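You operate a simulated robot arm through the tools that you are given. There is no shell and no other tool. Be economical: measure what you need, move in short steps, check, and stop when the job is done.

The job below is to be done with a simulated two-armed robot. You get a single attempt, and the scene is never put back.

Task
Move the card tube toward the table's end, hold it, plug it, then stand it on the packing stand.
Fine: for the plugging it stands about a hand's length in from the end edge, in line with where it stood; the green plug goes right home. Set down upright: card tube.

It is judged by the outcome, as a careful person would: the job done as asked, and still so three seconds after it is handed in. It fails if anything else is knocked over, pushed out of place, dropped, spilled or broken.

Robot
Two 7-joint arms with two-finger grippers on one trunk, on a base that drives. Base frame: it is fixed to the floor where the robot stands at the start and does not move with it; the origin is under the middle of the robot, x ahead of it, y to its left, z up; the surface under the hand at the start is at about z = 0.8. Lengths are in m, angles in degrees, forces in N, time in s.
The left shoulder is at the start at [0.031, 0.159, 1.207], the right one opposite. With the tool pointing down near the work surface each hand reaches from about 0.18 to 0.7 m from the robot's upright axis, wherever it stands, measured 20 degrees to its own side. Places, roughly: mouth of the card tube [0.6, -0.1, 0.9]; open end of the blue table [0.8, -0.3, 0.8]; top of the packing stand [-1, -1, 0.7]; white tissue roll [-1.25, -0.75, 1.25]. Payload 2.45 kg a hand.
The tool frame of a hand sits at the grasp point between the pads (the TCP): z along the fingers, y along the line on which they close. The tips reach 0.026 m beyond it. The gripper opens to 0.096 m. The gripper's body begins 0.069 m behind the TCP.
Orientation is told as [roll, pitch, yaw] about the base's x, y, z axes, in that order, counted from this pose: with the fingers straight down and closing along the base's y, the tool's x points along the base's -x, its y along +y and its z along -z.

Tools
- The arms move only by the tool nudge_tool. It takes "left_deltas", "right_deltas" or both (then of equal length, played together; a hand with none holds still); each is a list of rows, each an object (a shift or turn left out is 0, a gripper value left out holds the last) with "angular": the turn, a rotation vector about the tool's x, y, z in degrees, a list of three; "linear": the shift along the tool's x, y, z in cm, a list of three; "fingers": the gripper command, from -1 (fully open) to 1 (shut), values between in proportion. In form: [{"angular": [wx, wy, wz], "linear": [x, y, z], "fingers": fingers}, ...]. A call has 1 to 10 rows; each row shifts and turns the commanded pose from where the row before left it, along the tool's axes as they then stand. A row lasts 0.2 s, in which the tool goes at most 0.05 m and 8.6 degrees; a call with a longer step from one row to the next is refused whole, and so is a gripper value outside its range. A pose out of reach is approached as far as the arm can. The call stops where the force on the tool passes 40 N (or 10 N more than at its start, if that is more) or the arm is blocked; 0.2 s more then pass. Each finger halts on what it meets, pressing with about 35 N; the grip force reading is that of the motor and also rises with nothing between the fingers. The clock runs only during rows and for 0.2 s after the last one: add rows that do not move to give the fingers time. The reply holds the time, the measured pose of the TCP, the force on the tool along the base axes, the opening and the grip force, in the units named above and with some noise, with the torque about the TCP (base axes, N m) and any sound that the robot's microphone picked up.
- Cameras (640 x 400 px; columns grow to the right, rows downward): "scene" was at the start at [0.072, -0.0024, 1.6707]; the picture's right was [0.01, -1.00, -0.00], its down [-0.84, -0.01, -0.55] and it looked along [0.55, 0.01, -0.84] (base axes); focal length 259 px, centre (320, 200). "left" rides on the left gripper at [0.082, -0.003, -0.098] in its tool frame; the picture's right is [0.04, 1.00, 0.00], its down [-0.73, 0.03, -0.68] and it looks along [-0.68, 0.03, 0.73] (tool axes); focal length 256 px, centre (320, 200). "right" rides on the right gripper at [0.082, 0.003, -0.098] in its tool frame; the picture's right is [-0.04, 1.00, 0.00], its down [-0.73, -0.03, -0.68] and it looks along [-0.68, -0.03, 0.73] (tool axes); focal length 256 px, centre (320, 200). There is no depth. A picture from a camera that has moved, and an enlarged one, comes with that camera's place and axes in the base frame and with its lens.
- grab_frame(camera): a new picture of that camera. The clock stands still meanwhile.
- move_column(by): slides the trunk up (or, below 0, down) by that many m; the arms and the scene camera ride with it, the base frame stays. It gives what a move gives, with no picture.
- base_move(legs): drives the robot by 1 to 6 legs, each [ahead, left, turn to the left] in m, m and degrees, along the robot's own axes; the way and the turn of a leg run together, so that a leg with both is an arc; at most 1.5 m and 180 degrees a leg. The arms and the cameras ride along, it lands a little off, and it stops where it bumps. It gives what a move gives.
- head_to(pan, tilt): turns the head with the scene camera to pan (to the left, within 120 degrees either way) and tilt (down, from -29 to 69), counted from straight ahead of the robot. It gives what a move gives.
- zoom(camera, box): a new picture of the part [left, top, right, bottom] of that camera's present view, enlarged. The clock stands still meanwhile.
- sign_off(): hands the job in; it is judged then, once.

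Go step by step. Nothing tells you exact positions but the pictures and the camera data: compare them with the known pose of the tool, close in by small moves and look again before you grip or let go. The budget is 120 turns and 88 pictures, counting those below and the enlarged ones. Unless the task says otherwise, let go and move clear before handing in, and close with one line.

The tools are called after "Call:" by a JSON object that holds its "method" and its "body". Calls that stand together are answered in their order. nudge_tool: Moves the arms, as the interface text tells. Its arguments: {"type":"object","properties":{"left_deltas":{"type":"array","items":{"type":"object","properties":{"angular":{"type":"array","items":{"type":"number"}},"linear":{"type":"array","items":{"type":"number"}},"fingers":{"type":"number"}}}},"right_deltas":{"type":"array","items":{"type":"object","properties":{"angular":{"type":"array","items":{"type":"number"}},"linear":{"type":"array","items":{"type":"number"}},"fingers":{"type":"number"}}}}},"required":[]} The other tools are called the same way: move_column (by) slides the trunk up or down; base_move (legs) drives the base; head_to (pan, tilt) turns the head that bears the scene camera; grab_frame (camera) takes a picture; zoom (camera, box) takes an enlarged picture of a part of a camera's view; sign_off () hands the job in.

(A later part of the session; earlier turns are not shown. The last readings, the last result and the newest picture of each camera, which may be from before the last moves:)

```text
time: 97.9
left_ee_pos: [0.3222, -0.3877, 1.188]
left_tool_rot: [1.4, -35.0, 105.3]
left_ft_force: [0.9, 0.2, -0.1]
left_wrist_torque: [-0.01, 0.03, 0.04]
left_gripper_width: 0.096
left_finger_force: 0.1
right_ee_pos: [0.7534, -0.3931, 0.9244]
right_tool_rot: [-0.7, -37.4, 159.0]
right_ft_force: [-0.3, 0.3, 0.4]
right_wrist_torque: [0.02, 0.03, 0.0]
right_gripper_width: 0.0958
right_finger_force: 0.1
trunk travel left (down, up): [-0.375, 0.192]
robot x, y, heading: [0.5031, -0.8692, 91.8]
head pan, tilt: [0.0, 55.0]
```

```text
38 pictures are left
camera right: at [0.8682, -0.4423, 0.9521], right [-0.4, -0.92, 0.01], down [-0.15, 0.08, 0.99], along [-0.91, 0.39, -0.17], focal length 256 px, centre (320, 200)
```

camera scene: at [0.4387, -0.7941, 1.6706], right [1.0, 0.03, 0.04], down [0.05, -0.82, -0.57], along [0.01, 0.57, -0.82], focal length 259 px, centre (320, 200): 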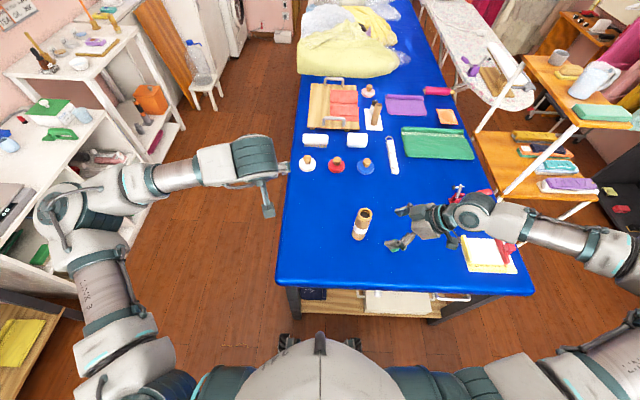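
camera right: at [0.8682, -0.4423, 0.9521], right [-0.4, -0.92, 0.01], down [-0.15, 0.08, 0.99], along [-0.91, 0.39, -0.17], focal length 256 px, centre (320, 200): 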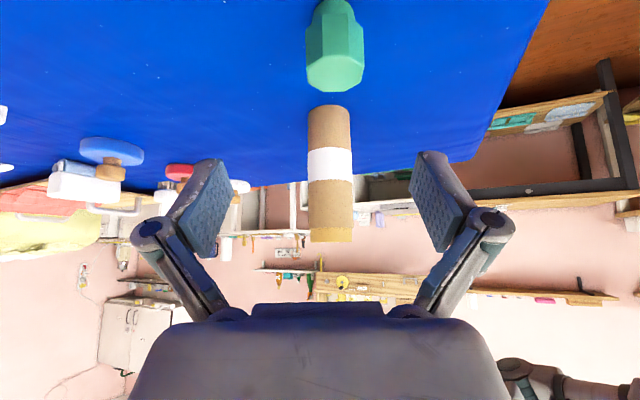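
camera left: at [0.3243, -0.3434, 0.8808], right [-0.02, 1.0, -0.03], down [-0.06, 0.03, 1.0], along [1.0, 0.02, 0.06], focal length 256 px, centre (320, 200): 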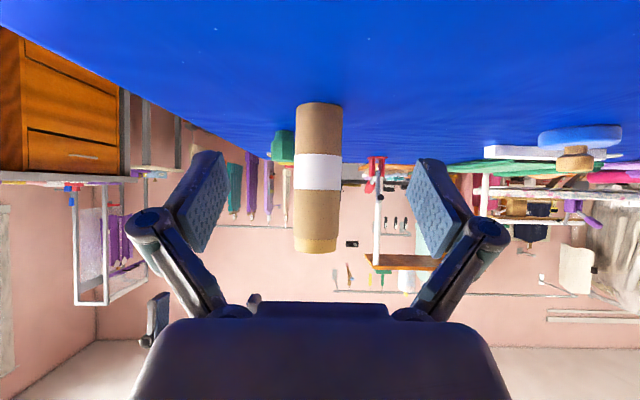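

The body behaves as if only weakly stable sideways, so I'll lower the trunk to steady it, which should also help the right arm's reach. I raise the right hand first so it stays clear.

Call:
{"method": "nudge_tool", "body": {"right_deltas": [{"linear": [-2.4, 0, -3.2]}, {"linear": [-2.4, 0, -3.2]}, {"linear": [-2.4, 0, -3.2]}, {"linear": [-2.4, 0, -3.2]}]}}

Call:
{"method": "move_column", "body": {"by": -0.15}}

Call:
{"method": "head_to", "body": {"pan": 0, "tilt": 52}}

Call:
{"method": "head_to", "body": {"pan": 0, "tilt": 55}}

Call:
{"method": "grab_frame", "body": {"camera": "scene"}}

```text
time: 98.9
left_ee_pos: [0.2993, -0.3889, 1.1853]
left_tool_rot: [0.2, -34.9, 106.0]
left_ft_force: [-0.2, -0.1, -0.2]
left_wrist_torque: [0.02, -0.03, 0.01]
left_gripper_width: 0.096
left_finger_force: 0.0
right_ee_pos: [0.7356, -0.3966, 1.0862]
right_tool_rot: [-1.4, -36.6, 159.4]
right_ft_force: [-1.2, -0.8, 0.9]
right_wrist_torque: [0.04, -0.04, -0.05]
right_gripper_width: 0.0959
right_finger_force: 0.0
trunk travel left (down, up): [-0.375, 0.192]
robot x, y, heading: [0.4974, -0.8683, 92.0]
head pan, tilt: [0.0, 55.0]
```

```text
time: 100.7
left_ee_pos: [0.2999, -0.389, 1.0361]
left_tool_rot: [0.4, -34.8, 106.1]
left_ft_force: [-0.5, -0.6, 0.8]
left_wrist_torque: [-0.01, -0.01, -0.03]
left_gripper_width: 0.0962
left_finger_force: 0.0
right_ee_pos: [0.7353, -0.3969, 0.938]
right_tool_rot: [-1.3, -36.5, 159.5]
right_ft_force: [-0.1, 0.5, 0.5]
right_wrist_torque: [-0.01, -0.02, 0.03]
right_gripper_width: 0.0958
right_finger_force: 0.0
trunk travel left (down, up): [-0.225, 0.342]
robot x, y, heading: [0.5033, -0.8712, 91.8]
head pan, tilt: [0.0, 55.0]
```

```text
time: 101.3
left_ee_pos: [0.3373, -0.3872, 1.0405]
left_tool_rot: [2.0, -35.1, 104.6]
left_ft_force: [1.5, 0.8, 0.1]
left_wrist_torque: [-0.01, 0.13, 0.11]
left_gripper_width: 0.0962
left_finger_force: 0.0
right_ee_pos: [0.7687, -0.3956, 0.9304]
right_tool_rot: [-0.4, -38.1, 158.6]
right_ft_force: [1.6, 0.5, -0.3]
right_wrist_torque: [0.0, 0.13, 0.04]
right_gripper_width: 0.096
right_finger_force: 0.1
trunk travel left (down, up): [-0.225, 0.342]
robot x, y, heading: [0.5063, -0.8718, 92.1]
head pan, tilt: [0.0, 52.0]
```

```text
time: 102.0
left_ee_pos: [0.3102, -0.3872, 1.0356]
left_tool_rot: [0.8, -34.7, 105.6]
left_ft_force: [0.9, 0.3, -0.6]
left_wrist_torque: [-0.01, 0.06, 0.01]
left_gripper_width: 0.096
left_finger_force: 0.0
right_ee_pos: [0.7441, -0.3959, 0.9359]
right_tool_rot: [-1.0, -36.9, 159.2]
right_ft_force: [-0.4, -0.7, 0.6]
right_wrist_torque: [-0.04, 0.04, -0.03]
right_gripper_width: 0.0959
right_finger_force: 0.0
trunk travel left (down, up): [-0.225, 0.342]
robot x, y, heading: [0.5045, -0.869, 91.9]
head pan, tilt: [0.0, 55.0]
```

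```text
37 pictures are left
camera scene: at [0.4826, -0.7135, 1.5199], right [1.0, 0.03, 0.01], down [0.03, -0.82, -0.57], along [-0.01, 0.57, -0.82], focal length 259 px, centre (320, 200)
```

scene: 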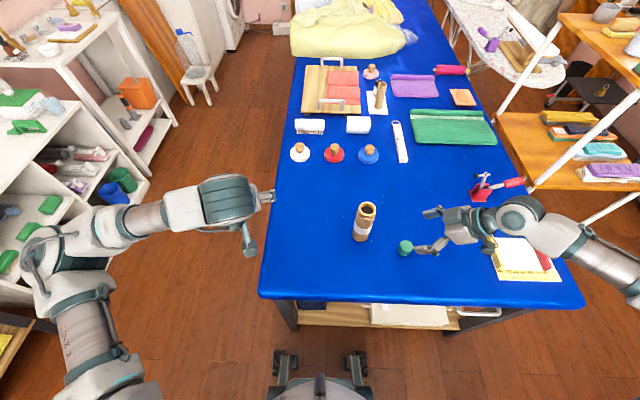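

The trunk is lower and the sway is smaller and faster. I lower the right hand onto the plug.

Call:
{"method": "nudge_tool", "body": {"right_deltas": [{"linear": [1.33, 0.1, 2.1]}, {"linear": [1.33, 0.1, 2.1]}, {"linear": [1.33, 0.1, 2.1]}, {}]}}

Call:
{"method": "grab_frame", "body": {"camera": "right"}}

```text
time: 103.0
left_ee_pos: [0.3303, -0.3865, 1.0402]
left_tool_rot: [1.8, -35.0, 104.8]
left_ft_force: [1.1, -0.5, 0.5]
left_wrist_torque: [0.02, 0.09, 0.04]
left_gripper_width: 0.0963
left_finger_force: 0.0
right_ee_pos: [0.7545, -0.3938, 0.8581]
right_tool_rot: [-0.6, -37.8, 158.7]
right_ft_force: [0.4, -0.3, -1.1]
right_wrist_torque: [0.03, 0.04, 0.0]
right_gripper_width: 0.096
right_finger_force: 0.1
trunk travel left (down, up): [-0.225, 0.342]
robot x, y, heading: [0.5081, -0.8713, 91.9]
head pan, tilt: [0.0, 55.0]
```

```text
36 pictures are left
camera right: at [0.8689, -0.4446, 0.8864], right [-0.4, -0.92, 0.02], down [-0.14, 0.08, 0.99], along [-0.91, 0.39, -0.16], focal length 256 px, centre (320, 200)
```

right: 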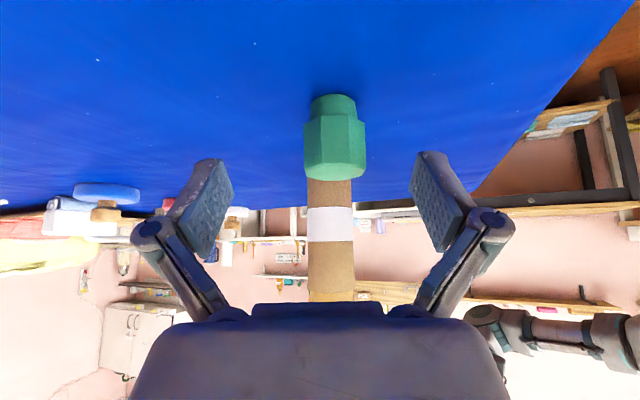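

Call:
{"method": "nudge_tool", "body": {"right_deltas": [{"linear": [-0.3, 0.9, 1.75]}, {}]}}

Call:
{"method": "grab_frame", "body": {"camera": "right"}}

```text
time: 103.5
left_ee_pos: [0.2919, -0.3892, 1.0332]
left_tool_rot: [0.0, -34.6, 106.2]
left_ft_force: [-1.2, 0.2, -0.3]
left_wrist_torque: [-0.02, -0.1, -0.04]
left_gripper_width: 0.0962
left_finger_force: 0.1
right_ee_pos: [0.7093, -0.4005, 0.8513]
right_tool_rot: [-1.4, -36.3, 159.6]
right_ft_force: [-0.1, 0.6, -0.1]
right_wrist_torque: [0.0, -0.05, 0.01]
right_gripper_width: 0.096
right_finger_force: 0.0
trunk travel left (down, up): [-0.225, 0.342]
robot x, y, heading: [0.4981, -0.8724, 92.0]
head pan, tilt: [0.0, 55.0]
```

```text
35 pictures are left
camera right: at [0.8218, -0.4499, 0.8826], right [-0.39, -0.92, 0.0], down [-0.17, 0.08, 0.98], along [-0.9, 0.39, -0.19], focal length 256 px, centre (320, 200)
```

right: 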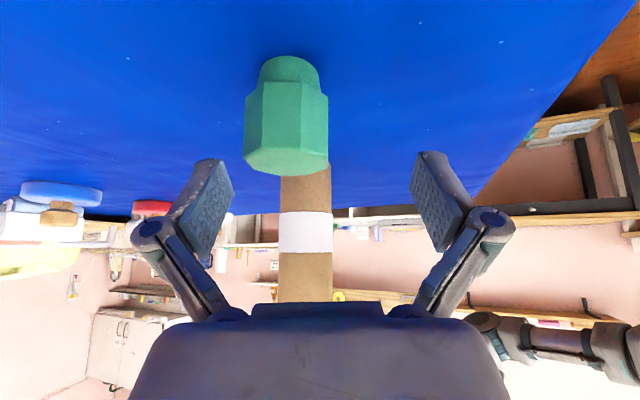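

The body still rocks by a couple of centimetres. I lift the right hand clear, back the base off a little to free whatever it rocks on, and check stability there.

Call:
{"method": "nudge_tool", "body": {"right_deltas": [{"linear": [-2.4, 0, -3.2]}, {"linear": [-2.4, 0, -3.2]}, {"linear": [-2.4, 0, -3.2]}]}}

Call:
{"method": "base_move", "body": {"legs": [[-0.2, 0, 0]]}}

Call:
{"method": "head_to", "body": {"pan": 0, "tilt": 69}}

Call:
{"method": "grab_frame", "body": {"camera": "scene"}}

Call:
{"method": "head_to", "body": {"pan": 0, "tilt": 50}}

Call:
{"method": "head_to", "body": {"pan": 0, "tilt": 55}}

```text
time: 104.3
left_ee_pos: [0.2897, -0.3877, 1.0327]
left_tool_rot: [-0.2, -34.7, 106.4]
left_ft_force: [-0.9, 0.1, 0.5]
left_wrist_torque: [-0.02, -0.1, -0.05]
left_gripper_width: 0.0958
left_finger_force: 0.0
right_ee_pos: [0.702, -0.4012, 0.9753]
right_tool_rot: [-1.4, -36.1, 159.6]
right_ft_force: [-0.7, 0.2, 0.5]
right_wrist_torque: [0.01, -0.12, -0.01]
right_gripper_width: 0.096
right_finger_force: 0.0
trunk travel left (down, up): [-0.225, 0.342]
robot x, y, heading: [0.4958, -0.8703, 91.7]
head pan, tilt: [0.0, 55.0]
```

```text
time: 106.0
left_ee_pos: [0.2955, -0.5904, 1.034]
left_tool_rot: [-0.2, -34.7, 106.5]
left_ft_force: [-1.8, -0.4, -0.3]
left_wrist_torque: [0.02, -0.09, -0.05]
left_gripper_width: 0.096
left_finger_force: 0.0
right_ee_pos: [0.7104, -0.6016, 0.9754]
right_tool_rot: [-1.6, -36.1, 159.9]
right_ft_force: [-0.2, -0.5, 0.3]
right_wrist_torque: [0.01, -0.05, -0.02]
right_gripper_width: 0.0959
right_finger_force: 0.1
trunk travel left (down, up): [-0.225, 0.342]
robot x, y, heading: [0.5036, -1.0739, 91.9]
head pan, tilt: [0.0, 55.0]
```

```text
time: 106.7
left_ee_pos: [0.2981, -0.594, 1.0369]
left_tool_rot: [0.0, -34.8, 106.3]
left_ft_force: [-0.7, 0.1, -0.5]
left_wrist_torque: [0.02, -0.03, -0.01]
left_gripper_width: 0.0958
left_finger_force: 0.1
right_ee_pos: [0.7136, -0.605, 0.9769]
right_tool_rot: [-1.7, -36.4, 159.9]
right_ft_force: [-0.6, -0.8, 0.1]
right_wrist_torque: [0.01, -0.01, 0.02]
right_gripper_width: 0.096
right_finger_force: 0.0
trunk travel left (down, up): [-0.225, 0.342]
robot x, y, heading: [0.5037, -1.0709, 91.9]
head pan, tilt: [0.0, 68.8]
```

```text
34 pictures are left
camera scene: at [0.4923, -0.9315, 1.5047], right [1.0, 0.04, 0.0], down [0.03, -0.93, -0.36], along [-0.01, 0.36, -0.93], focal length 259 px, centre (320, 200)
```

scene: 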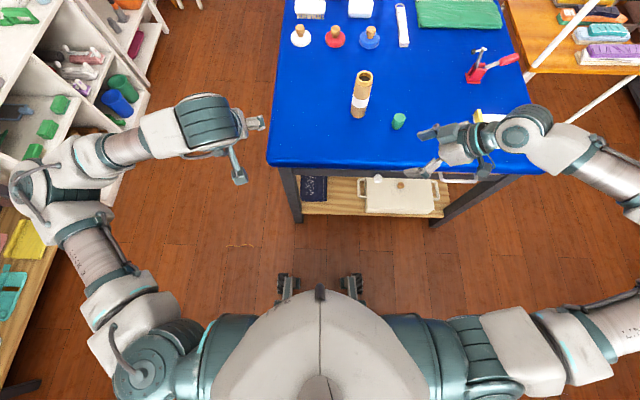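

```text
time: 107.5
left_ee_pos: [0.303, -0.5929, 1.0362]
left_tool_rot: [0.4, -34.9, 106.3]
left_ft_force: [-0.1, 0.1, 0.6]
left_wrist_torque: [0.01, -0.06, -0.01]
left_gripper_width: 0.0961
left_finger_force: 0.0
right_ee_pos: [0.7172, -0.6041, 0.9746]
right_tool_rot: [-1.5, -36.6, 159.8]
right_ft_force: [0.8, 0.4, -0.6]
right_wrist_torque: [0.03, -0.02, 0.02]
right_gripper_width: 0.0959
right_finger_force: 0.0
trunk travel left (down, up): [-0.225, 0.342]
robot x, y, heading: [0.5067, -1.0704, 92.3]
head pan, tilt: [0.0, 50.0]
```

```text
time: 108.2
left_ee_pos: [0.3139, -0.5919, 1.038]
left_tool_rot: [0.9, -35.0, 105.8]
left_ft_force: [0.1, 0.0, 0.7]
left_wrist_torque: [0.01, 0.07, 0.03]
left_gripper_width: 0.0961
left_finger_force: 0.1
right_ee_pos: [0.727, -0.6029, 0.9738]
right_tool_rot: [-1.3, -37.0, 159.5]
right_ft_force: [0.5, 0.2, -0.4]
right_wrist_torque: [-0.01, 0.04, 0.01]
right_gripper_width: 0.0961
right_finger_force: 0.0
trunk travel left (down, up): [-0.225, 0.342]
robot x, y, heading: [0.5081, -1.071, 92.1]
head pan, tilt: [0.0, 55.0]
```

Call:
{"method": "nudge_tool", "body": {"right_deltas": [{}, {}, {}, {}, {}, {}, {}, {}, {}, {}]}}

Call:
{"method": "nudge_tool", "body": {"right_deltas": [{"linear": [0, -2, 0]}, {"linear": [0, -2, 0]}]}}

Call:
{"method": "nudge_tool", "body": {"right_deltas": [{}, {}]}}

```text
time: 110.4
left_ee_pos: [0.3035, -0.5937, 1.0378]
left_tool_rot: [0.3, -35.0, 106.2]
left_ft_force: [0.9, -0.8, -0.3]
left_wrist_torque: [0.03, -0.05, -0.01]
left_gripper_width: 0.096
left_finger_force: 0.0
right_ee_pos: [0.7201, -0.6037, 0.9755]
right_tool_rot: [-1.5, -36.7, 159.6]
right_ft_force: [0.4, -0.2, 0.6]
right_wrist_torque: [-0.01, -0.06, 0.0]
right_gripper_width: 0.0959
right_finger_force: 0.1
trunk travel left (down, up): [-0.225, 0.342]
robot x, y, heading: [0.5042, -1.0724, 92.1]
head pan, tilt: [0.0, 55.0]
```

```text
time: 111.0
left_ee_pos: [0.3063, -0.5928, 1.0366]
left_tool_rot: [0.5, -34.9, 106.1]
left_ft_force: [0.2, -0.2, -0.4]
left_wrist_torque: [0.0, 0.02, -0.01]
left_gripper_width: 0.096
left_finger_force: 0.0
right_ee_pos: [0.7355, -0.5668, 0.9728]
right_tool_rot: [-1.5, -36.8, 159.7]
right_ft_force: [-0.1, -0.8, 0.5]
right_wrist_torque: [0.01, 0.0, 0.04]
right_gripper_width: 0.0959
right_finger_force: 0.1
trunk travel left (down, up): [-0.225, 0.342]
robot x, y, heading: [0.5068, -1.0692, 92.3]
head pan, tilt: [0.0, 55.0]
```

```text
time: 111.6
left_ee_pos: [0.3062, -0.5934, 1.0377]
left_tool_rot: [0.5, -34.9, 106.2]
left_ft_force: [-0.2, 0.5, 0.1]
left_wrist_torque: [0.01, 0.01, 0.0]
left_gripper_width: 0.096
left_finger_force: 0.0
right_ee_pos: [0.7367, -0.5671, 0.9735]
right_tool_rot: [-1.5, -36.7, 159.7]
right_ft_force: [0.1, 0.4, 0.3]
right_wrist_torque: [-0.03, 0.0, 0.01]
right_gripper_width: 0.0957
right_finger_force: 0.0
trunk travel left (down, up): [-0.225, 0.342]
robot x, y, heading: [0.5065, -1.0761, 91.9]
head pan, tilt: [0.0, 55.0]
```

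Here the robot is steady: nothing moves when the arm does. The trouble was probably the base front nudging the tray under the table. I creep ahead only 13 cm this time.

Call:
{"method": "base_move", "body": {"legs": [[0.13, 0, 0]]}}

Call:
{"method": "nudge_tool", "body": {"right_deltas": [{}, {}, {}, {}, {}]}}

Call:
{"method": "grab_frame", "body": {"camera": "right"}}

```text
time: 112.9
left_ee_pos: [0.301, -0.4605, 1.0369]
left_tool_rot: [0.5, -34.9, 106.3]
left_ft_force: [0.8, 0.3, -0.1]
left_wrist_torque: [0.03, 0.01, -0.01]
left_gripper_width: 0.0961
left_finger_force: 0.0
right_ee_pos: [0.7285, -0.4337, 0.9737]
right_tool_rot: [-1.5, -36.8, 159.9]
right_ft_force: [-0.7, 0.4, 0.4]
right_wrist_torque: [0.02, 0.0, 0.01]
right_gripper_width: 0.0962
right_finger_force: 0.1
trunk travel left (down, up): [-0.225, 0.342]
robot x, y, heading: [0.4995, -0.9383, 91.9]
head pan, tilt: [0.0, 55.0]
```

```text
time: 114.1
left_ee_pos: [0.3012, -0.4639, 1.0386]
left_tool_rot: [0.5, -35.1, 106.3]
left_ft_force: [0.3, -0.1, -0.5]
left_wrist_torque: [0.0, -0.01, 0.01]
left_gripper_width: 0.0958
left_finger_force: 0.1
right_ee_pos: [0.7298, -0.4365, 0.9761]
right_tool_rot: [-1.7, -36.9, 159.9]
right_ft_force: [-0.9, 0.8, -0.2]
right_wrist_torque: [-0.01, -0.03, 0.0]
right_gripper_width: 0.0962
right_finger_force: 0.1
trunk travel left (down, up): [-0.225, 0.342]
robot x, y, heading: [0.499, -0.943, 92.1]
head pan, tilt: [0.0, 55.0]
```

```text
33 pictures are left
camera right: at [0.8441, -0.4853, 1.0058], right [-0.39, -0.92, 0.0], down [-0.17, 0.07, 0.98], along [-0.91, 0.38, -0.18], focal length 256 px, centre (320, 200)
```

right: 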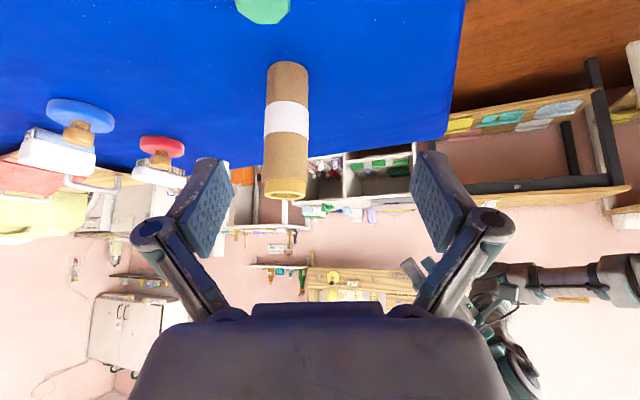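

Steady here. I shift over the plug and descend.

Call:
{"method": "nudge_tool", "body": {"right_deltas": [{"linear": [0, -1.85, 0]}, {"linear": [0, -1.85, 0]}, {"linear": [1.87, 0, 2.98]}, {"linear": [1.87, 0, 2.98]}, {"linear": [1.87, 0, 2.98]}, {}]}}

Call:
{"method": "grab_frame", "body": {"camera": "right"}}

```text
time: 115.5
left_ee_pos: [0.3004, -0.4658, 1.0388]
left_tool_rot: [0.5, -35.2, 106.3]
left_ft_force: [-0.6, 0.1, -0.2]
left_wrist_torque: [-0.01, 0.0, -0.01]
left_gripper_width: 0.0961
left_finger_force: 0.1
right_ee_pos: [0.7358, -0.3949, 0.8744]
right_tool_rot: [-1.7, -36.9, 159.9]
right_ft_force: [-0.3, 0.4, -0.8]
right_wrist_torque: [-0.01, 0.0, 0.02]
right_gripper_width: 0.0957
right_finger_force: 0.0
trunk travel left (down, up): [-0.225, 0.342]
robot x, y, heading: [0.497, -0.9405, 92.5]
head pan, tilt: [0.0, 55.0]
```

```text
32 pictures are left
camera right: at [0.8493, -0.4444, 0.9048], right [-0.39, -0.92, 0.0], down [-0.17, 0.07, 0.98], along [-0.91, 0.38, -0.18], focal length 256 px, centre (320, 200)
```

right: 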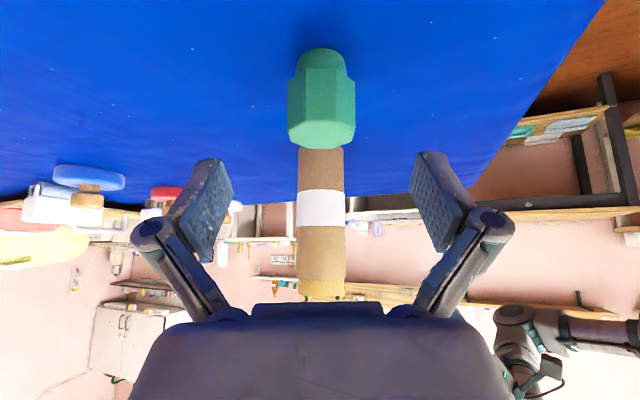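

Centred. I go down the last bit and close on the head.

Call:
{"method": "nudge_tool", "body": {"right_deltas": [{"linear": [1.0, 0.1, 1.0]}, {"linear": [1.0, 0.0, 1.0]}, {}, {"fingers": 1}, {"fingers": 1}, {"fingers": 1}, {"fingers": 1}]}}

Call:
{"method": "grab_frame", "body": {"camera": "right"}}

```text
time: 117.1
left_ee_pos: [0.3013, -0.4638, 1.0392]
left_tool_rot: [0.4, -35.1, 106.3]
left_ft_force: [0.3, -1.5, 0.4]
left_wrist_torque: [0.01, 0.0, 0.0]
left_gripper_width: 0.0959
left_finger_force: 0.1
right_ee_pos: [0.7384, -0.3983, 0.8452]
right_tool_rot: [-1.7, -36.9, 160.0]
right_ft_force: [0.7, 1.0, 1.8]
right_wrist_torque: [0.02, -0.01, 0.0]
right_gripper_width: 0.0354
right_finger_force: 34.7
trunk travel left (down, up): [-0.225, 0.342]
robot x, y, heading: [0.5028, -0.94, 92.3]
head pan, tilt: [0.0, 55.0]
```

```text
31 pictures are left
camera right: at [0.853, -0.4459, 0.8746], right [-0.39, -0.92, 0.0], down [-0.17, 0.07, 0.98], along [-0.91, 0.38, -0.18], focal length 256 px, centre (320, 200)
```

right: 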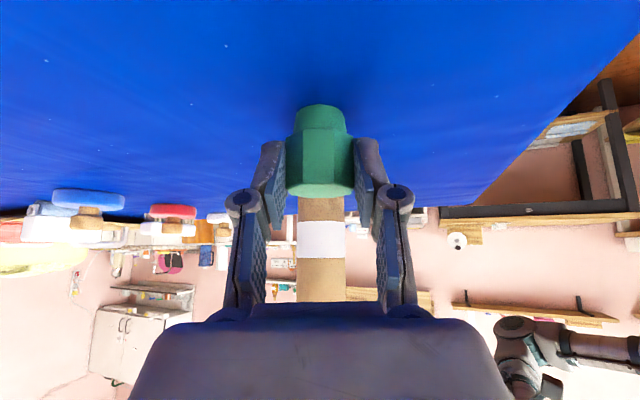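

The plug is held (35 mm across). I lift it clear, and at the same time turn the left hand so it points toward the tube from the left-back.

Call:
{"method": "nudge_tool", "body": {"right_deltas": [{"linear": [-1.2, 0, -1.6]}, {"linear": [-2.1, 0, -2.8]}, {"linear": [-2.1, 0, -2.8]}, {"linear": [-2.1, 0, -2.8]}, {"linear": [-2.1, 0, -2.8]}, {"linear": [-1.2, 0, -1.6]}, {}, {}, {}, {}], "left_deltas": [{"angular": [4.74, 0, 6.76]}, {"angular": [4.74, 0, 6.76]}, {"angular": [4.74, 0, 6.76]}, {"angular": [4.74, 0, 6.76]}, {"angular": [4.74, 0, 6.76]}, {"angular": [4.74, 0, 6.76]}, {"angular": [4.74, 0, 6.76]}, {"angular": [4.74, 0, 6.76]}, {"angular": [0, -7.5, 0]}, {"angular": [0, -7.5, 0]}]}}

Call:
{"method": "grab_frame", "body": {"camera": "scene"}}

```text
time: 119.3
left_ee_pos: [0.2992, -0.4631, 1.0377]
left_tool_rot: [0.3, -49.9, 40.3]
left_ft_force: [-0.5, 0.2, 0.4]
left_wrist_torque: [-0.01, -0.02, 0.02]
left_gripper_width: 0.0959
left_finger_force: 0.1
right_ee_pos: [0.737, -0.4025, 1.024]
right_tool_rot: [-1.7, -36.8, 160.0]
right_ft_force: [0.4, -0.2, -0.4]
right_wrist_torque: [-0.02, -0.04, 0.01]
right_gripper_width: 0.0354
right_finger_force: 34.8
trunk travel left (down, up): [-0.225, 0.342]
robot x, y, heading: [0.4973, -0.9359, 92.3]
head pan, tilt: [0.0, 55.0]
```

```text
30 pictures are left
camera scene: at [0.4894, -0.7828, 1.52], right [1.0, 0.04, 0.0], down [0.03, -0.82, -0.57], along [-0.02, 0.57, -0.82], focal length 259 px, centre (320, 200)
```

scene: 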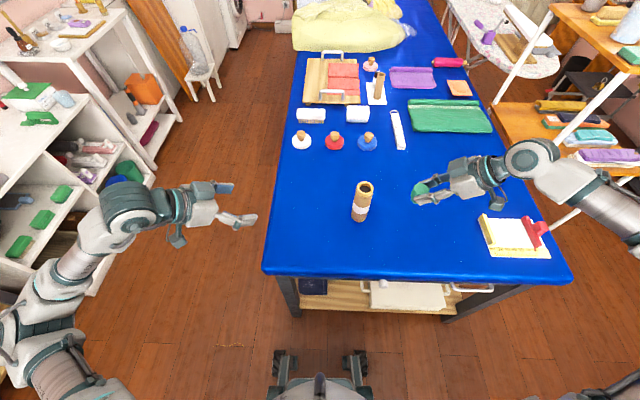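

The plug is held upright-looking, and the tube measures (0.602, -0.340). The left hand now moves toward its approach point.

Call:
{"method": "nudge_tool", "body": {"left_deltas": [{"linear": [-2.33, -2.04, 2.77]}, {"linear": [-2.33, -2.04, 2.77]}, {"linear": [-2.33, -2.04, 2.77]}, {"linear": [-2.33, -2.04, 2.77]}, {"linear": [-2.33, -2.04, 2.77]}, {"linear": [2.3, 0, 1.9]}, {"linear": [2.3, 0, 1.9]}, {"linear": [2.3, 0, 1.9]}, {"linear": [2.3, 0, 1.9]}, {"linear": [2.3, 0, 1.9]}]}}

Call:
{"method": "grab_frame", "body": {"camera": "left"}}

Call:
{"method": "zoom", "body": {"camera": "right", "box": [220, 60, 420, 300]}}

```text
time: 121.5
left_ee_pos: [0.5025, -0.4247, 0.8898]
left_tool_rot: [0.2, -49.7, 40.4]
left_ft_force: [0.3, 0.5, -0.9]
left_wrist_torque: [0.0, -0.02, -0.01]
left_gripper_width: 0.0959
left_finger_force: 0.1
right_ee_pos: [0.7387, -0.4012, 1.0232]
right_tool_rot: [-1.5, -37.0, 159.9]
right_ft_force: [-0.1, -0.5, -0.1]
right_wrist_torque: [0.02, -0.01, 0.0]
right_gripper_width: 0.0353
right_finger_force: 34.6
trunk travel left (down, up): [-0.225, 0.342]
robot x, y, heading: [0.5003, -0.9405, 92.0]
head pan, tilt: [0.0, 55.0]
```

```text
29 pictures are left
camera left: at [0.4068, -0.5105, 0.8914], right [-0.67, 0.74, -0.03], down [-0.05, -0.01, 1.0], along [0.74, 0.67, 0.04], focal length 256 px, centre (320, 200)
```

left: 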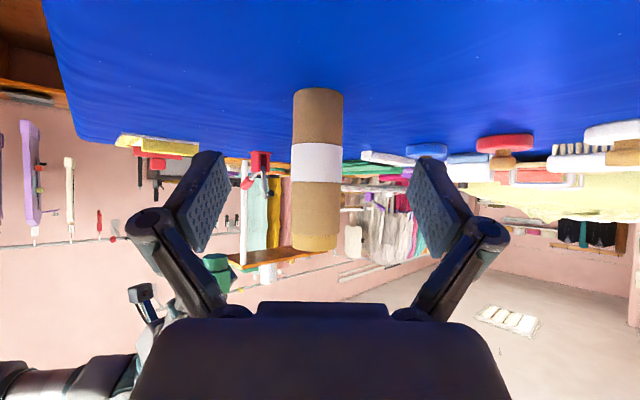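

```text
1.67 times, centred on (320, 180) of right
camera zoom: at [0.8523, -0.4501, 1.0526], right [-0.39, -0.92, 0.0], down [-0.17, 0.07, 0.98], along [-0.91, 0.38, -0.18], focal length 427 px, centre (320, 233)
```

zoom: 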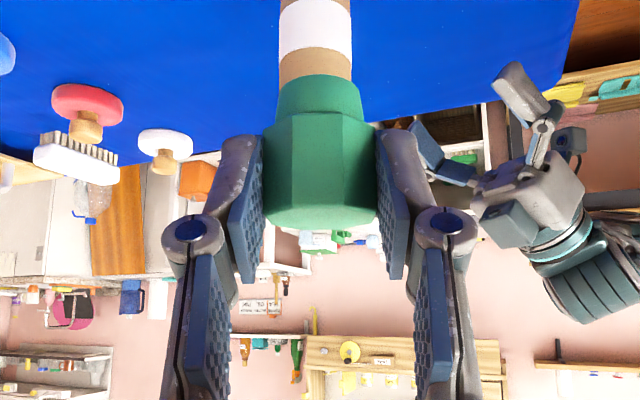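

The tube is centred between the left fingers and the plug is upright in the right hand. I advance the left hand and grip the tube.

Call:
{"method": "nudge_tool", "body": {"left_deltas": [{"linear": [-2.0, 0, 2.6]}, {"linear": [-2.0, 0, 2.6]}, {"linear": [-2.0, 0, 2.6]}, {"linear": [-2.0, 0, 2.6]}, {}, {"fingers": 1}, {"fingers": 1}, {"fingers": 1}, {"fingers": 1}]}}

Call:
{"method": "grab_frame", "body": {"camera": "left"}}

Call:
{"method": "zoom", "body": {"camera": "scene", "box": [320, 140, 460, 240]}}

```text
time: 123.5
left_ee_pos: [0.6023, -0.3397, 0.8819]
left_tool_rot: [0.4, -49.8, 40.3]
left_ft_force: [-1.7, 0.4, 5.6]
left_wrist_torque: [0.11, 0.1, 0.06]
left_gripper_width: 0.047
left_finger_force: 34.9
right_ee_pos: [0.7367, -0.4019, 1.0241]
right_tool_rot: [-1.7, -36.9, 160.0]
right_ft_force: [-0.3, -0.1, 0.3]
right_wrist_torque: [-0.01, -0.01, 0.02]
right_gripper_width: 0.0353
right_finger_force: 35.2
trunk travel left (down, up): [-0.225, 0.342]
robot x, y, heading: [0.4999, -0.9406, 92.3]
head pan, tilt: [0.0, 55.0]
```

```text
27 pictures are left
camera left: at [0.5072, -0.4253, 0.8827], right [-0.67, 0.74, -0.03], down [-0.05, -0.01, 1.0], along [0.74, 0.67, 0.04], focal length 256 px, centre (320, 200)
```

left: 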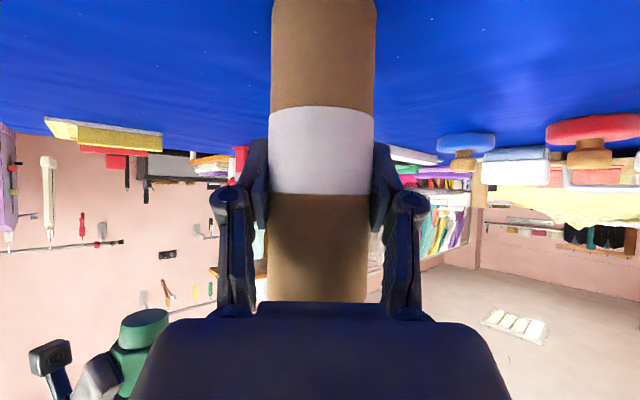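

```text
4.00 times, centred on (390, 190) of scene
camera zoom: at [0.4925, -0.7822, 1.52], right [1.0, 0.04, 0.0], down [0.03, -0.82, -0.57], along [-0.02, 0.57, -0.82], focal length 1035 px, centre (40, 240)
```

zoom: 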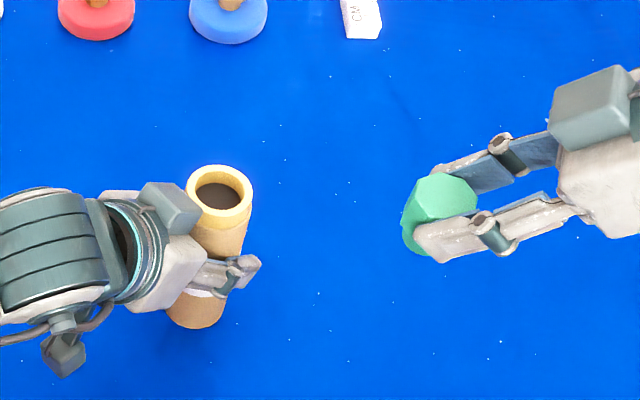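

Both are held. I bring the plug over the tube mouth, still about 1.5 cm above it.

Call:
{"method": "nudge_tool", "body": {"right_deltas": [{"linear": [-2.3, -0.24, 1.52]}, {"linear": [-2.3, -0.24, 1.52]}, {"linear": [-2.3, -0.24, 1.52]}, {"linear": [-2.3, -0.24, 1.52]}, {"linear": [-2.2, -0.24, 1.5]}, {}]}}

Call:
{"method": "zoom", "body": {"camera": "scene", "box": [320, 140, 420, 220]}}

Call:
{"method": "grab_frame", "body": {"camera": "right"}}

```text
time: 124.9
left_ee_pos: [0.6038, -0.3399, 0.882]
left_tool_rot: [0.4, -49.8, 40.3]
left_ft_force: [-1.1, 1.2, 8.8]
left_wrist_torque: [0.2, -0.03, 0.03]
left_gripper_width: 0.047
left_finger_force: 34.8
right_ee_pos: [0.6139, -0.3429, 1.0325]
right_tool_rot: [-1.7, -36.9, 160.0]
right_ft_force: [-0.2, -0.5, -0.2]
right_wrist_torque: [-0.02, -0.04, 0.03]
right_gripper_width: 0.0357
right_finger_force: 35.7
trunk travel left (down, up): [-0.225, 0.342]
robot x, y, heading: [0.4983, -0.94, 92.0]
head pan, tilt: [0.0, 55.0]
```

```text
5.00 times, centred on (370, 180) of scene
camera zoom: at [0.4919, -0.7821, 1.5201], right [1.0, 0.04, 0.0], down [0.03, -0.82, -0.57], along [-0.02, 0.57, -0.82], focal length 1294 px, centre (70, 300)
```

zoom: 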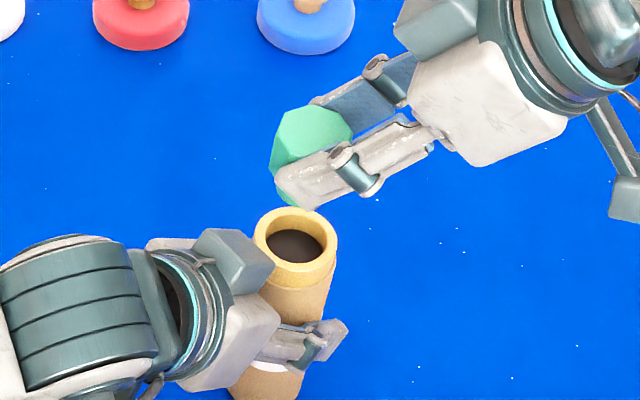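

```text
24 pictures are left
camera right: at [0.7277, -0.3909, 1.0632], right [-0.39, -0.92, 0.0], down [-0.16, 0.07, 0.98], along [-0.91, 0.38, -0.18], focal length 256 px, centre (320, 200)
```

right: 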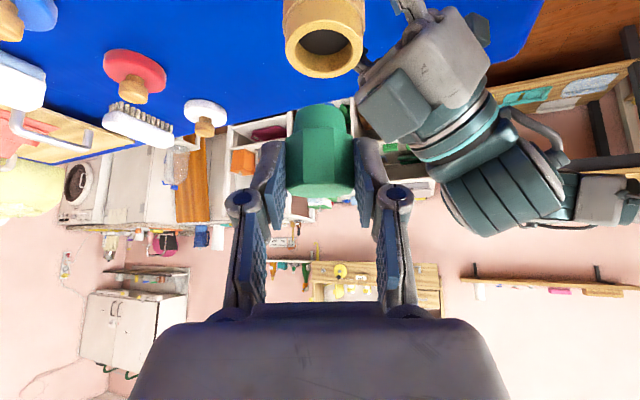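

The plug is close to being over the mouth, with small offsets. I correct by a few millimetres and lower to just above the rim, then check.

Call:
{"method": "nudge_tool", "body": {"right_deltas": [{"linear": [0.7, 0.2, 0.42]}, {"linear": [0.7, 0.2, 0.42]}, {}]}}

Call:
{"method": "zoom", "body": {"camera": "scene", "box": [340, 150, 400, 200]}}

Call:
{"method": "zoom", "body": {"camera": "right", "box": [240, 0, 400, 200]}}

```text
time: 125.7
left_ee_pos: [0.602, -0.3406, 0.8816]
left_tool_rot: [0.3, -49.7, 40.4]
left_ft_force: [-0.9, 2.3, 8.9]
left_wrist_torque: [0.33, -0.08, 0.03]
left_gripper_width: 0.0469
left_finger_force: 35.2
right_ee_pos: [0.6175, -0.3471, 1.0166]
right_tool_rot: [-1.7, -36.9, 160.1]
right_ft_force: [0.2, -0.1, 0.0]
right_wrist_torque: [0.01, 0.01, 0.01]
right_gripper_width: 0.0351
right_finger_force: 34.7
trunk travel left (down, up): [-0.225, 0.342]
robot x, y, heading: [0.4994, -0.9393, 92.2]
head pan, tilt: [0.0, 55.0]
```

```text
8.00 times, centred on (370, 175) of scene
camera zoom: at [0.4918, -0.7821, 1.52], right [1.0, 0.04, 0.0], down [0.03, -0.82, -0.57], along [-0.02, 0.57, -0.82], focal length 2070 px, centre (-80, 400)
```

zoom: 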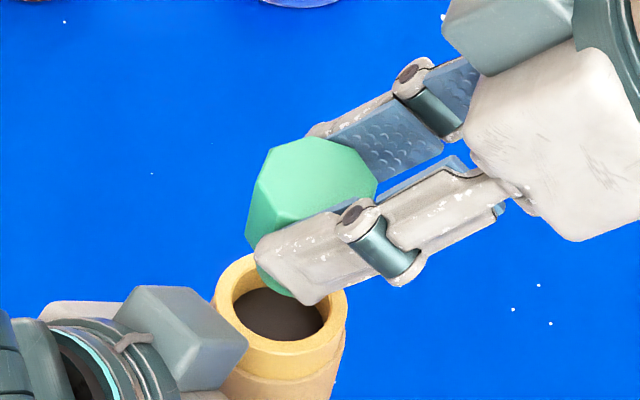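

```text
2.00 times, centred on (320, 100) of right
camera zoom: at [0.7316, -0.3967, 1.0466], right [-0.39, -0.92, 0.0], down [-0.17, 0.07, 0.98], along [-0.91, 0.38, -0.18], focal length 512 px, centre (320, 400)
```

zoom: 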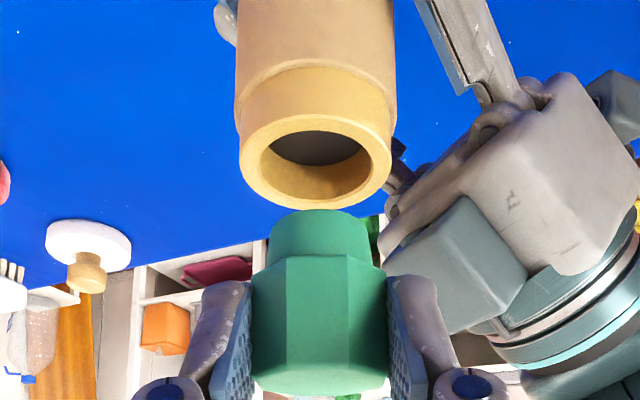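

The view shows clear margin: the hole is about 36 mm and the stem about 28 mm. I correct 5 mm forward and lower to the rim.

Call:
{"method": "nudge_tool", "body": {"right_deltas": [{"linear": [-0.4, -0.15, 0.3]}, {"linear": [0.54, 0, 0.72]}, {"linear": [0.54, 0, 0.72]}, {}]}}

Call:
{"method": "zoom", "body": {"camera": "right", "box": [240, 0, 400, 200]}}

Call:
{"method": "zoom", "body": {"camera": "scene", "box": [340, 150, 400, 200]}}

```text
time: 126.7
left_ee_pos: [0.6021, -0.3414, 0.8815]
left_tool_rot: [0.3, -49.7, 40.3]
left_ft_force: [-0.8, 1.8, 9.8]
left_wrist_torque: [0.22, -0.08, 0.04]
left_gripper_width: 0.0469
left_finger_force: 35.0
right_ee_pos: [0.614, -0.3455, 0.9994]
right_tool_rot: [-1.7, -36.9, 160.0]
right_ft_force: [-0.4, 0.8, 0.3]
right_wrist_torque: [-0.01, 0.02, -0.01]
right_gripper_width: 0.0353
right_finger_force: 34.5
trunk travel left (down, up): [-0.225, 0.342]
robot x, y, heading: [0.4999, -0.9404, 92.4]
head pan, tilt: [0.0, 55.0]
```

```text
2.00 times, centred on (320, 100) of right
camera zoom: at [0.7277, -0.3943, 1.0291], right [-0.39, -0.92, 0.0], down [-0.17, 0.07, 0.98], along [-0.91, 0.38, -0.18], focal length 512 px, centre (320, 400)
```

zoom: 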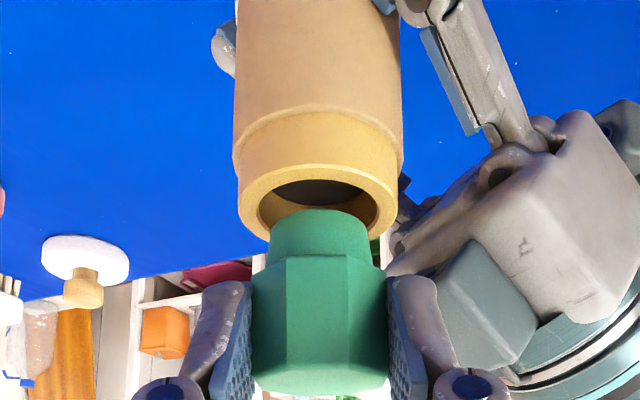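

```text
8.00 times, centred on (370, 175) of scene
camera zoom: at [0.4918, -0.7822, 1.5201], right [1.0, 0.04, 0.0], down [0.03, -0.82, -0.57], along [-0.02, 0.57, -0.82], focal length 2070 px, centre (-80, 400)
```

zoom: 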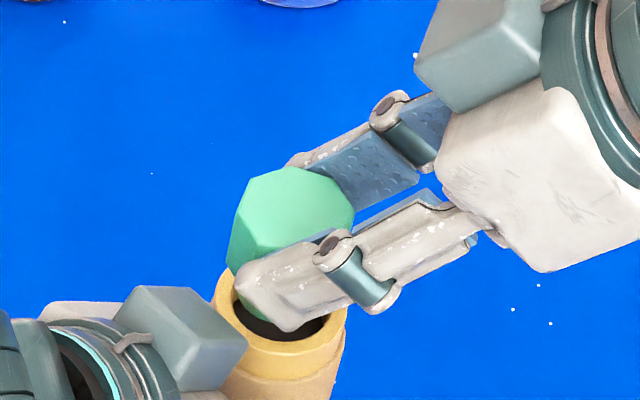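

Well aligned. I push the plug down in small steps.

Call:
{"method": "nudge_tool", "body": {"right_deltas": [{"linear": [0.24, 0, 0.32]}, {"linear": [0.24, 0, 0.32]}, {"linear": [0.24, 0, 0.32]}, {"linear": [0.24, 0, 0.32]}, {}]}}

Call:
{"method": "zoom", "body": {"camera": "right", "box": [240, 0, 400, 200]}}

```text
time: 127.9
left_ee_pos: [0.6023, -0.341, 0.8803]
left_tool_rot: [0.2, -49.7, 40.3]
left_ft_force: [0.1, 1.6, 8.9]
left_wrist_torque: [0.12, -0.06, 0.04]
left_gripper_width: 0.0469
left_finger_force: 34.8
right_ee_pos: [0.6144, -0.3446, 0.9847]
right_tool_rot: [-1.7, -36.9, 160.0]
right_ft_force: [0.4, 0.0, 0.9]
right_wrist_torque: [0.01, 0.01, 0.04]
right_gripper_width: 0.0354
right_finger_force: 35.6
trunk travel left (down, up): [-0.225, 0.342]
robot x, y, heading: [0.5003, -0.9376, 92.0]
head pan, tilt: [0.0, 55.0]
```

```text
2.00 times, centred on (320, 100) of right
camera zoom: at [0.7296, -0.394, 1.0133], right [-0.39, -0.92, 0.0], down [-0.17, 0.07, 0.98], along [-0.91, 0.38, -0.18], focal length 512 px, centre (320, 400)
```

zoom: 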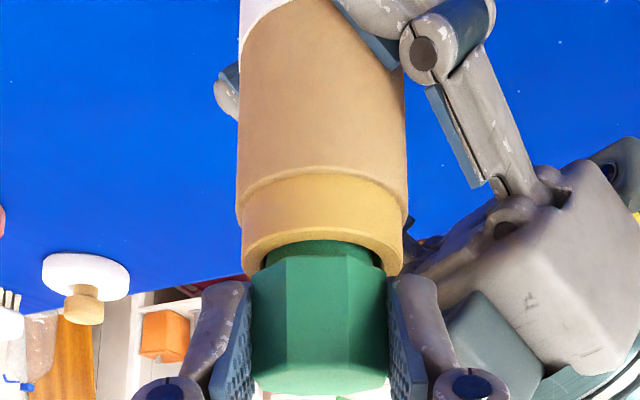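

The stem has entered the tube. I keep pressing until it seats.

Call:
{"method": "nudge_tool", "body": {"right_deltas": [{"linear": [0.24, 0, 0.32]}, {"linear": [0.24, 0, 0.32]}, {"linear": [0.24, 0, 0.32]}, {"linear": [0.12, 0, 0.16]}, {}]}}

Call:
{"method": "zoom", "body": {"camera": "right", "box": [240, 0, 400, 200]}}

```text
time: 128.7
left_ee_pos: [0.6016, -0.3407, 0.8823]
left_tool_rot: [0.3, -49.9, 40.4]
left_ft_force: [2.2, -2.9, 1.2]
left_wrist_torque: [-0.05, -0.17, 0.08]
left_gripper_width: 0.0468
left_finger_force: 35.1
right_ee_pos: [0.6124, -0.3445, 0.978]
right_tool_rot: [-2.4, -37.4, 160.3]
right_ft_force: [1.0, -1.0, 3.9]
right_wrist_torque: [-0.12, 0.04, -0.04]
right_gripper_width: 0.0354
right_finger_force: 35.0
trunk travel left (down, up): [-0.225, 0.342]
robot x, y, heading: [0.5004, -0.9362, 92.2]
head pan, tilt: [0.0, 55.0]
stopped in row 4 (right hand): the force on the tool passed its limit at 43 N (the readings are from after the stop); the commanded pose is now the measured one
```

```text
2.00 times, centred on (320, 100) of right
camera zoom: at [0.7267, -0.395, 1.0067], right [-0.39, -0.92, -0.01], down [-0.16, 0.06, 0.99], along [-0.91, 0.38, -0.17], focal length 512 px, centre (320, 400)
```

zoom: 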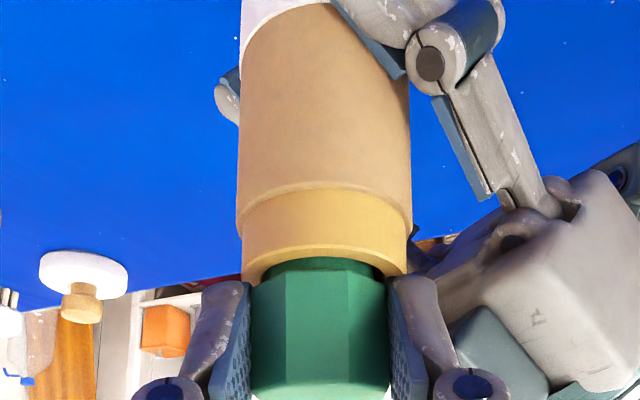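

The force limit came up, probably because the fingertips met the rim. I open slightly, lift off, and look at how the plug sits.

Call:
{"method": "nudge_tool", "body": {"right_deltas": [{"fingers": 0.0}, {"fingers": 0.0}, {"linear": [-1.2, 0, -1.6]}, {"linear": [-1.5, 0, -2.0]}, {"linear": [-1.5, 0, -2.0]}, {}]}}

Call:
{"method": "zoom", "body": {"camera": "scene", "box": [335, 150, 415, 220]}}

Call:
{"method": "grab_frame", "body": {"camera": "right"}}

```text
time: 130.1
left_ee_pos: [0.6004, -0.341, 0.8817]
left_tool_rot: [0.5, -49.7, 40.4]
left_ft_force: [-0.3, -0.6, 1.2]
left_wrist_torque: [-0.01, 0.06, 0.01]
left_gripper_width: 0.0466
left_finger_force: 35.0
right_ee_pos: [0.6133, -0.3492, 1.0466]
right_tool_rot: [-2.2, -37.5, 160.3]
right_ft_force: [0.1, 0.4, -0.2]
right_wrist_torque: [-0.02, -0.03, 0.01]
right_gripper_width: 0.0481
right_finger_force: 0.1
trunk travel left (down, up): [-0.225, 0.342]
robot x, y, heading: [0.5023, -0.9386, 92.2]
head pan, tilt: [0.0, 55.0]
```

```text
5.71 times, centred on (375, 185) of scene
camera zoom: at [0.4926, -0.781, 1.5199], right [1.0, 0.04, 0.0], down [0.03, -0.82, -0.57], along [-0.02, 0.57, -0.82], focal length 1478 px, centre (6, 286)
```

zoom: 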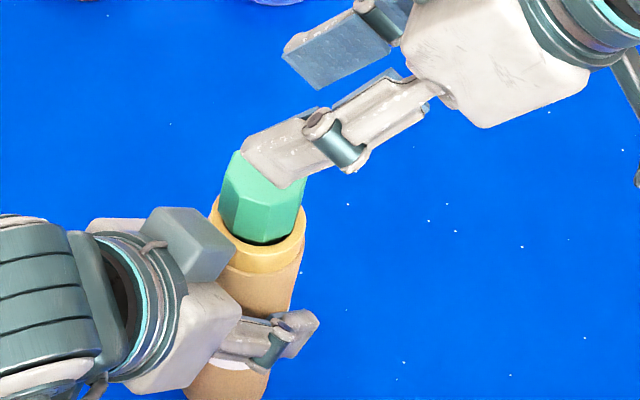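

```text
16 pictures are left
camera right: at [0.7282, -0.398, 1.075], right [-0.39, -0.92, -0.01], down [-0.16, 0.06, 0.99], along [-0.91, 0.38, -0.17], focal length 256 px, centre (320, 200)
```

right: 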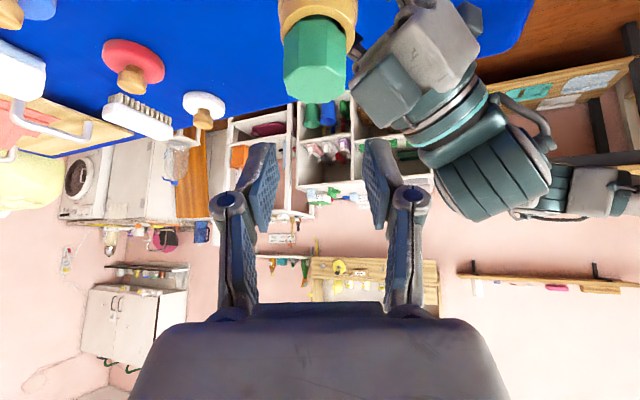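

The plug stands in the mouth but I want it pressed right home. I close the right fingers and push straight down on the middle of its head.

Call:
{"method": "nudge_tool", "body": {"right_deltas": [{"fingers": 1}, {"linear": [-0.48, -0.33, 0.36], "fingers": 1}, {"linear": [0.45, 0, 0.6]}, {"linear": [0.45, 0, 0.6]}, {"linear": [0.45, 0, 0.6]}, {"linear": [0.45, 0, 0.6]}, {"linear": [0.36, 0, 0.48]}, {"linear": [0.24, 0, 0.32]}, {"linear": [0.24, 0, 0.32]}, {"linear": [0.24, 0, 0.32]}]}}

```text
time: 132.4
left_ee_pos: [0.5992, -0.3434, 0.8816]
left_tool_rot: [0.6, -49.7, 40.3]
left_ft_force: [1.9, -0.5, 1.1]
left_wrist_torque: [-0.2, -0.12, 0.02]
left_gripper_width: 0.0467
left_finger_force: 34.9
right_ee_pos: [0.6067, -0.3403, 1.0092]
right_tool_rot: [-3.0, -38.2, 160.7]
right_ft_force: [-0.2, -0.9, 3.0]
right_wrist_torque: [-0.08, 0.0, -0.03]
right_gripper_width: 0.0058
right_finger_force: 28.6
trunk travel left (down, up): [-0.225, 0.342]
robot x, y, heading: [0.5014, -0.937, 92.2]
head pan, tilt: [0.0, 55.0]
stopped in row 10 (right hand): the force on the tool passed its limit at 42 N (the readings are from after the stop); the commanded pose is now the measured one
```

Call:
{"method": "zoom", "body": {"camera": "right", "box": [220, 0, 420, 240]}}

```text
1.67 times, centred on (320, 120) of right
camera zoom: at [0.7216, -0.3914, 1.0357], right [-0.39, -0.92, -0.02], down [-0.15, 0.05, 0.99], along [-0.91, 0.39, -0.16], focal length 427 px, centre (320, 333)
```

zoom: 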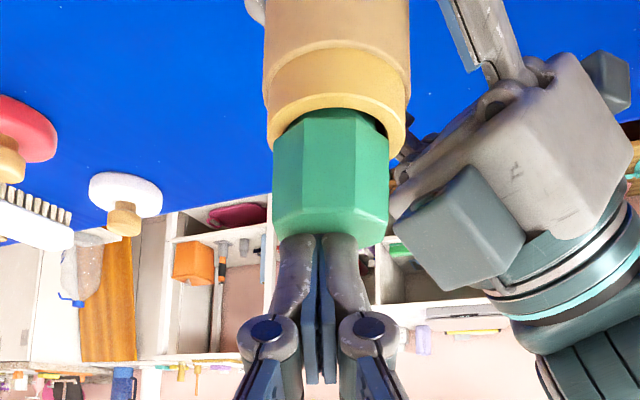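

The stem no longer shows, so it looks seated. I lift the right hand away and inspect it.

Call:
{"method": "nudge_tool", "body": {"right_deltas": [{"linear": [-1.2, 0, -1.6]}, {"linear": [-1.2, 0, -3.5]}, {"linear": [0, 0, -4.0]}, {"linear": [0, 0, -4.0]}, {}]}}

Call:
{"method": "zoom", "body": {"camera": "scene", "box": [345, 160, 395, 200]}}

Call:
{"method": "zoom", "body": {"camera": "right", "box": [260, 0, 380, 120]}}

```text
time: 133.6
left_ee_pos: [0.5995, -0.3432, 0.8818]
left_tool_rot: [0.8, -49.7, 40.5]
left_ft_force: [0.3, -0.1, 0.1]
left_wrist_torque: [0.0, 0.0, 0.01]
left_gripper_width: 0.0469
left_finger_force: 35.6
right_ee_pos: [0.6647, -0.3682, 1.1277]
right_tool_rot: [-2.9, -38.0, 160.6]
right_ft_force: [0.2, -0.1, -0.2]
right_wrist_torque: [0.01, 0.01, 0.0]
right_gripper_width: 0.0
right_finger_force: 28.1
trunk travel left (down, up): [-0.225, 0.342]
robot x, y, heading: [0.497, -0.9353, 92.1]
head pan, tilt: [0.0, 55.0]
```

```text
10.00 times, centred on (370, 180) of scene
camera zoom: at [0.4937, -0.7797, 1.5197], right [1.0, 0.04, 0.0], down [0.03, -0.82, -0.57], along [-0.02, 0.57, -0.82], focal length 2587 px, centre (-180, 400)
```

zoom: 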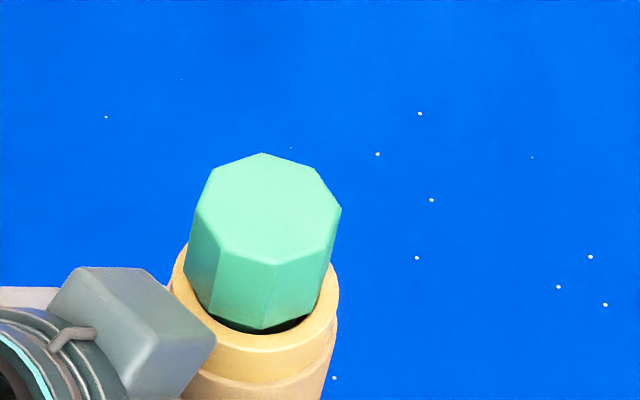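

```text
3.33 times, centred on (320, 60) of right
camera zoom: at [0.7789, -0.4178, 1.1549], right [-0.39, -0.92, -0.01], down [-0.15, 0.05, 0.99], along [-0.91, 0.39, -0.16], focal length 853 px, centre (320, 667)
```

zoom: 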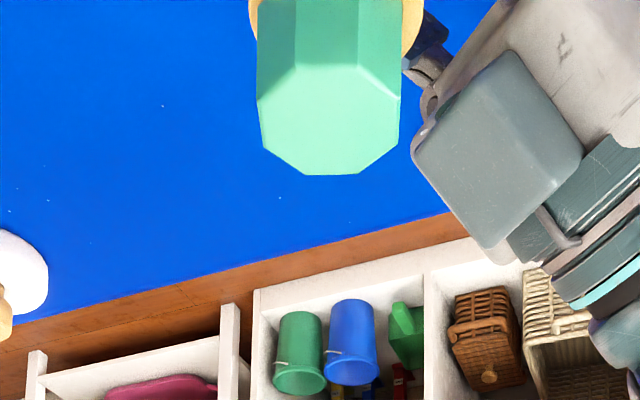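

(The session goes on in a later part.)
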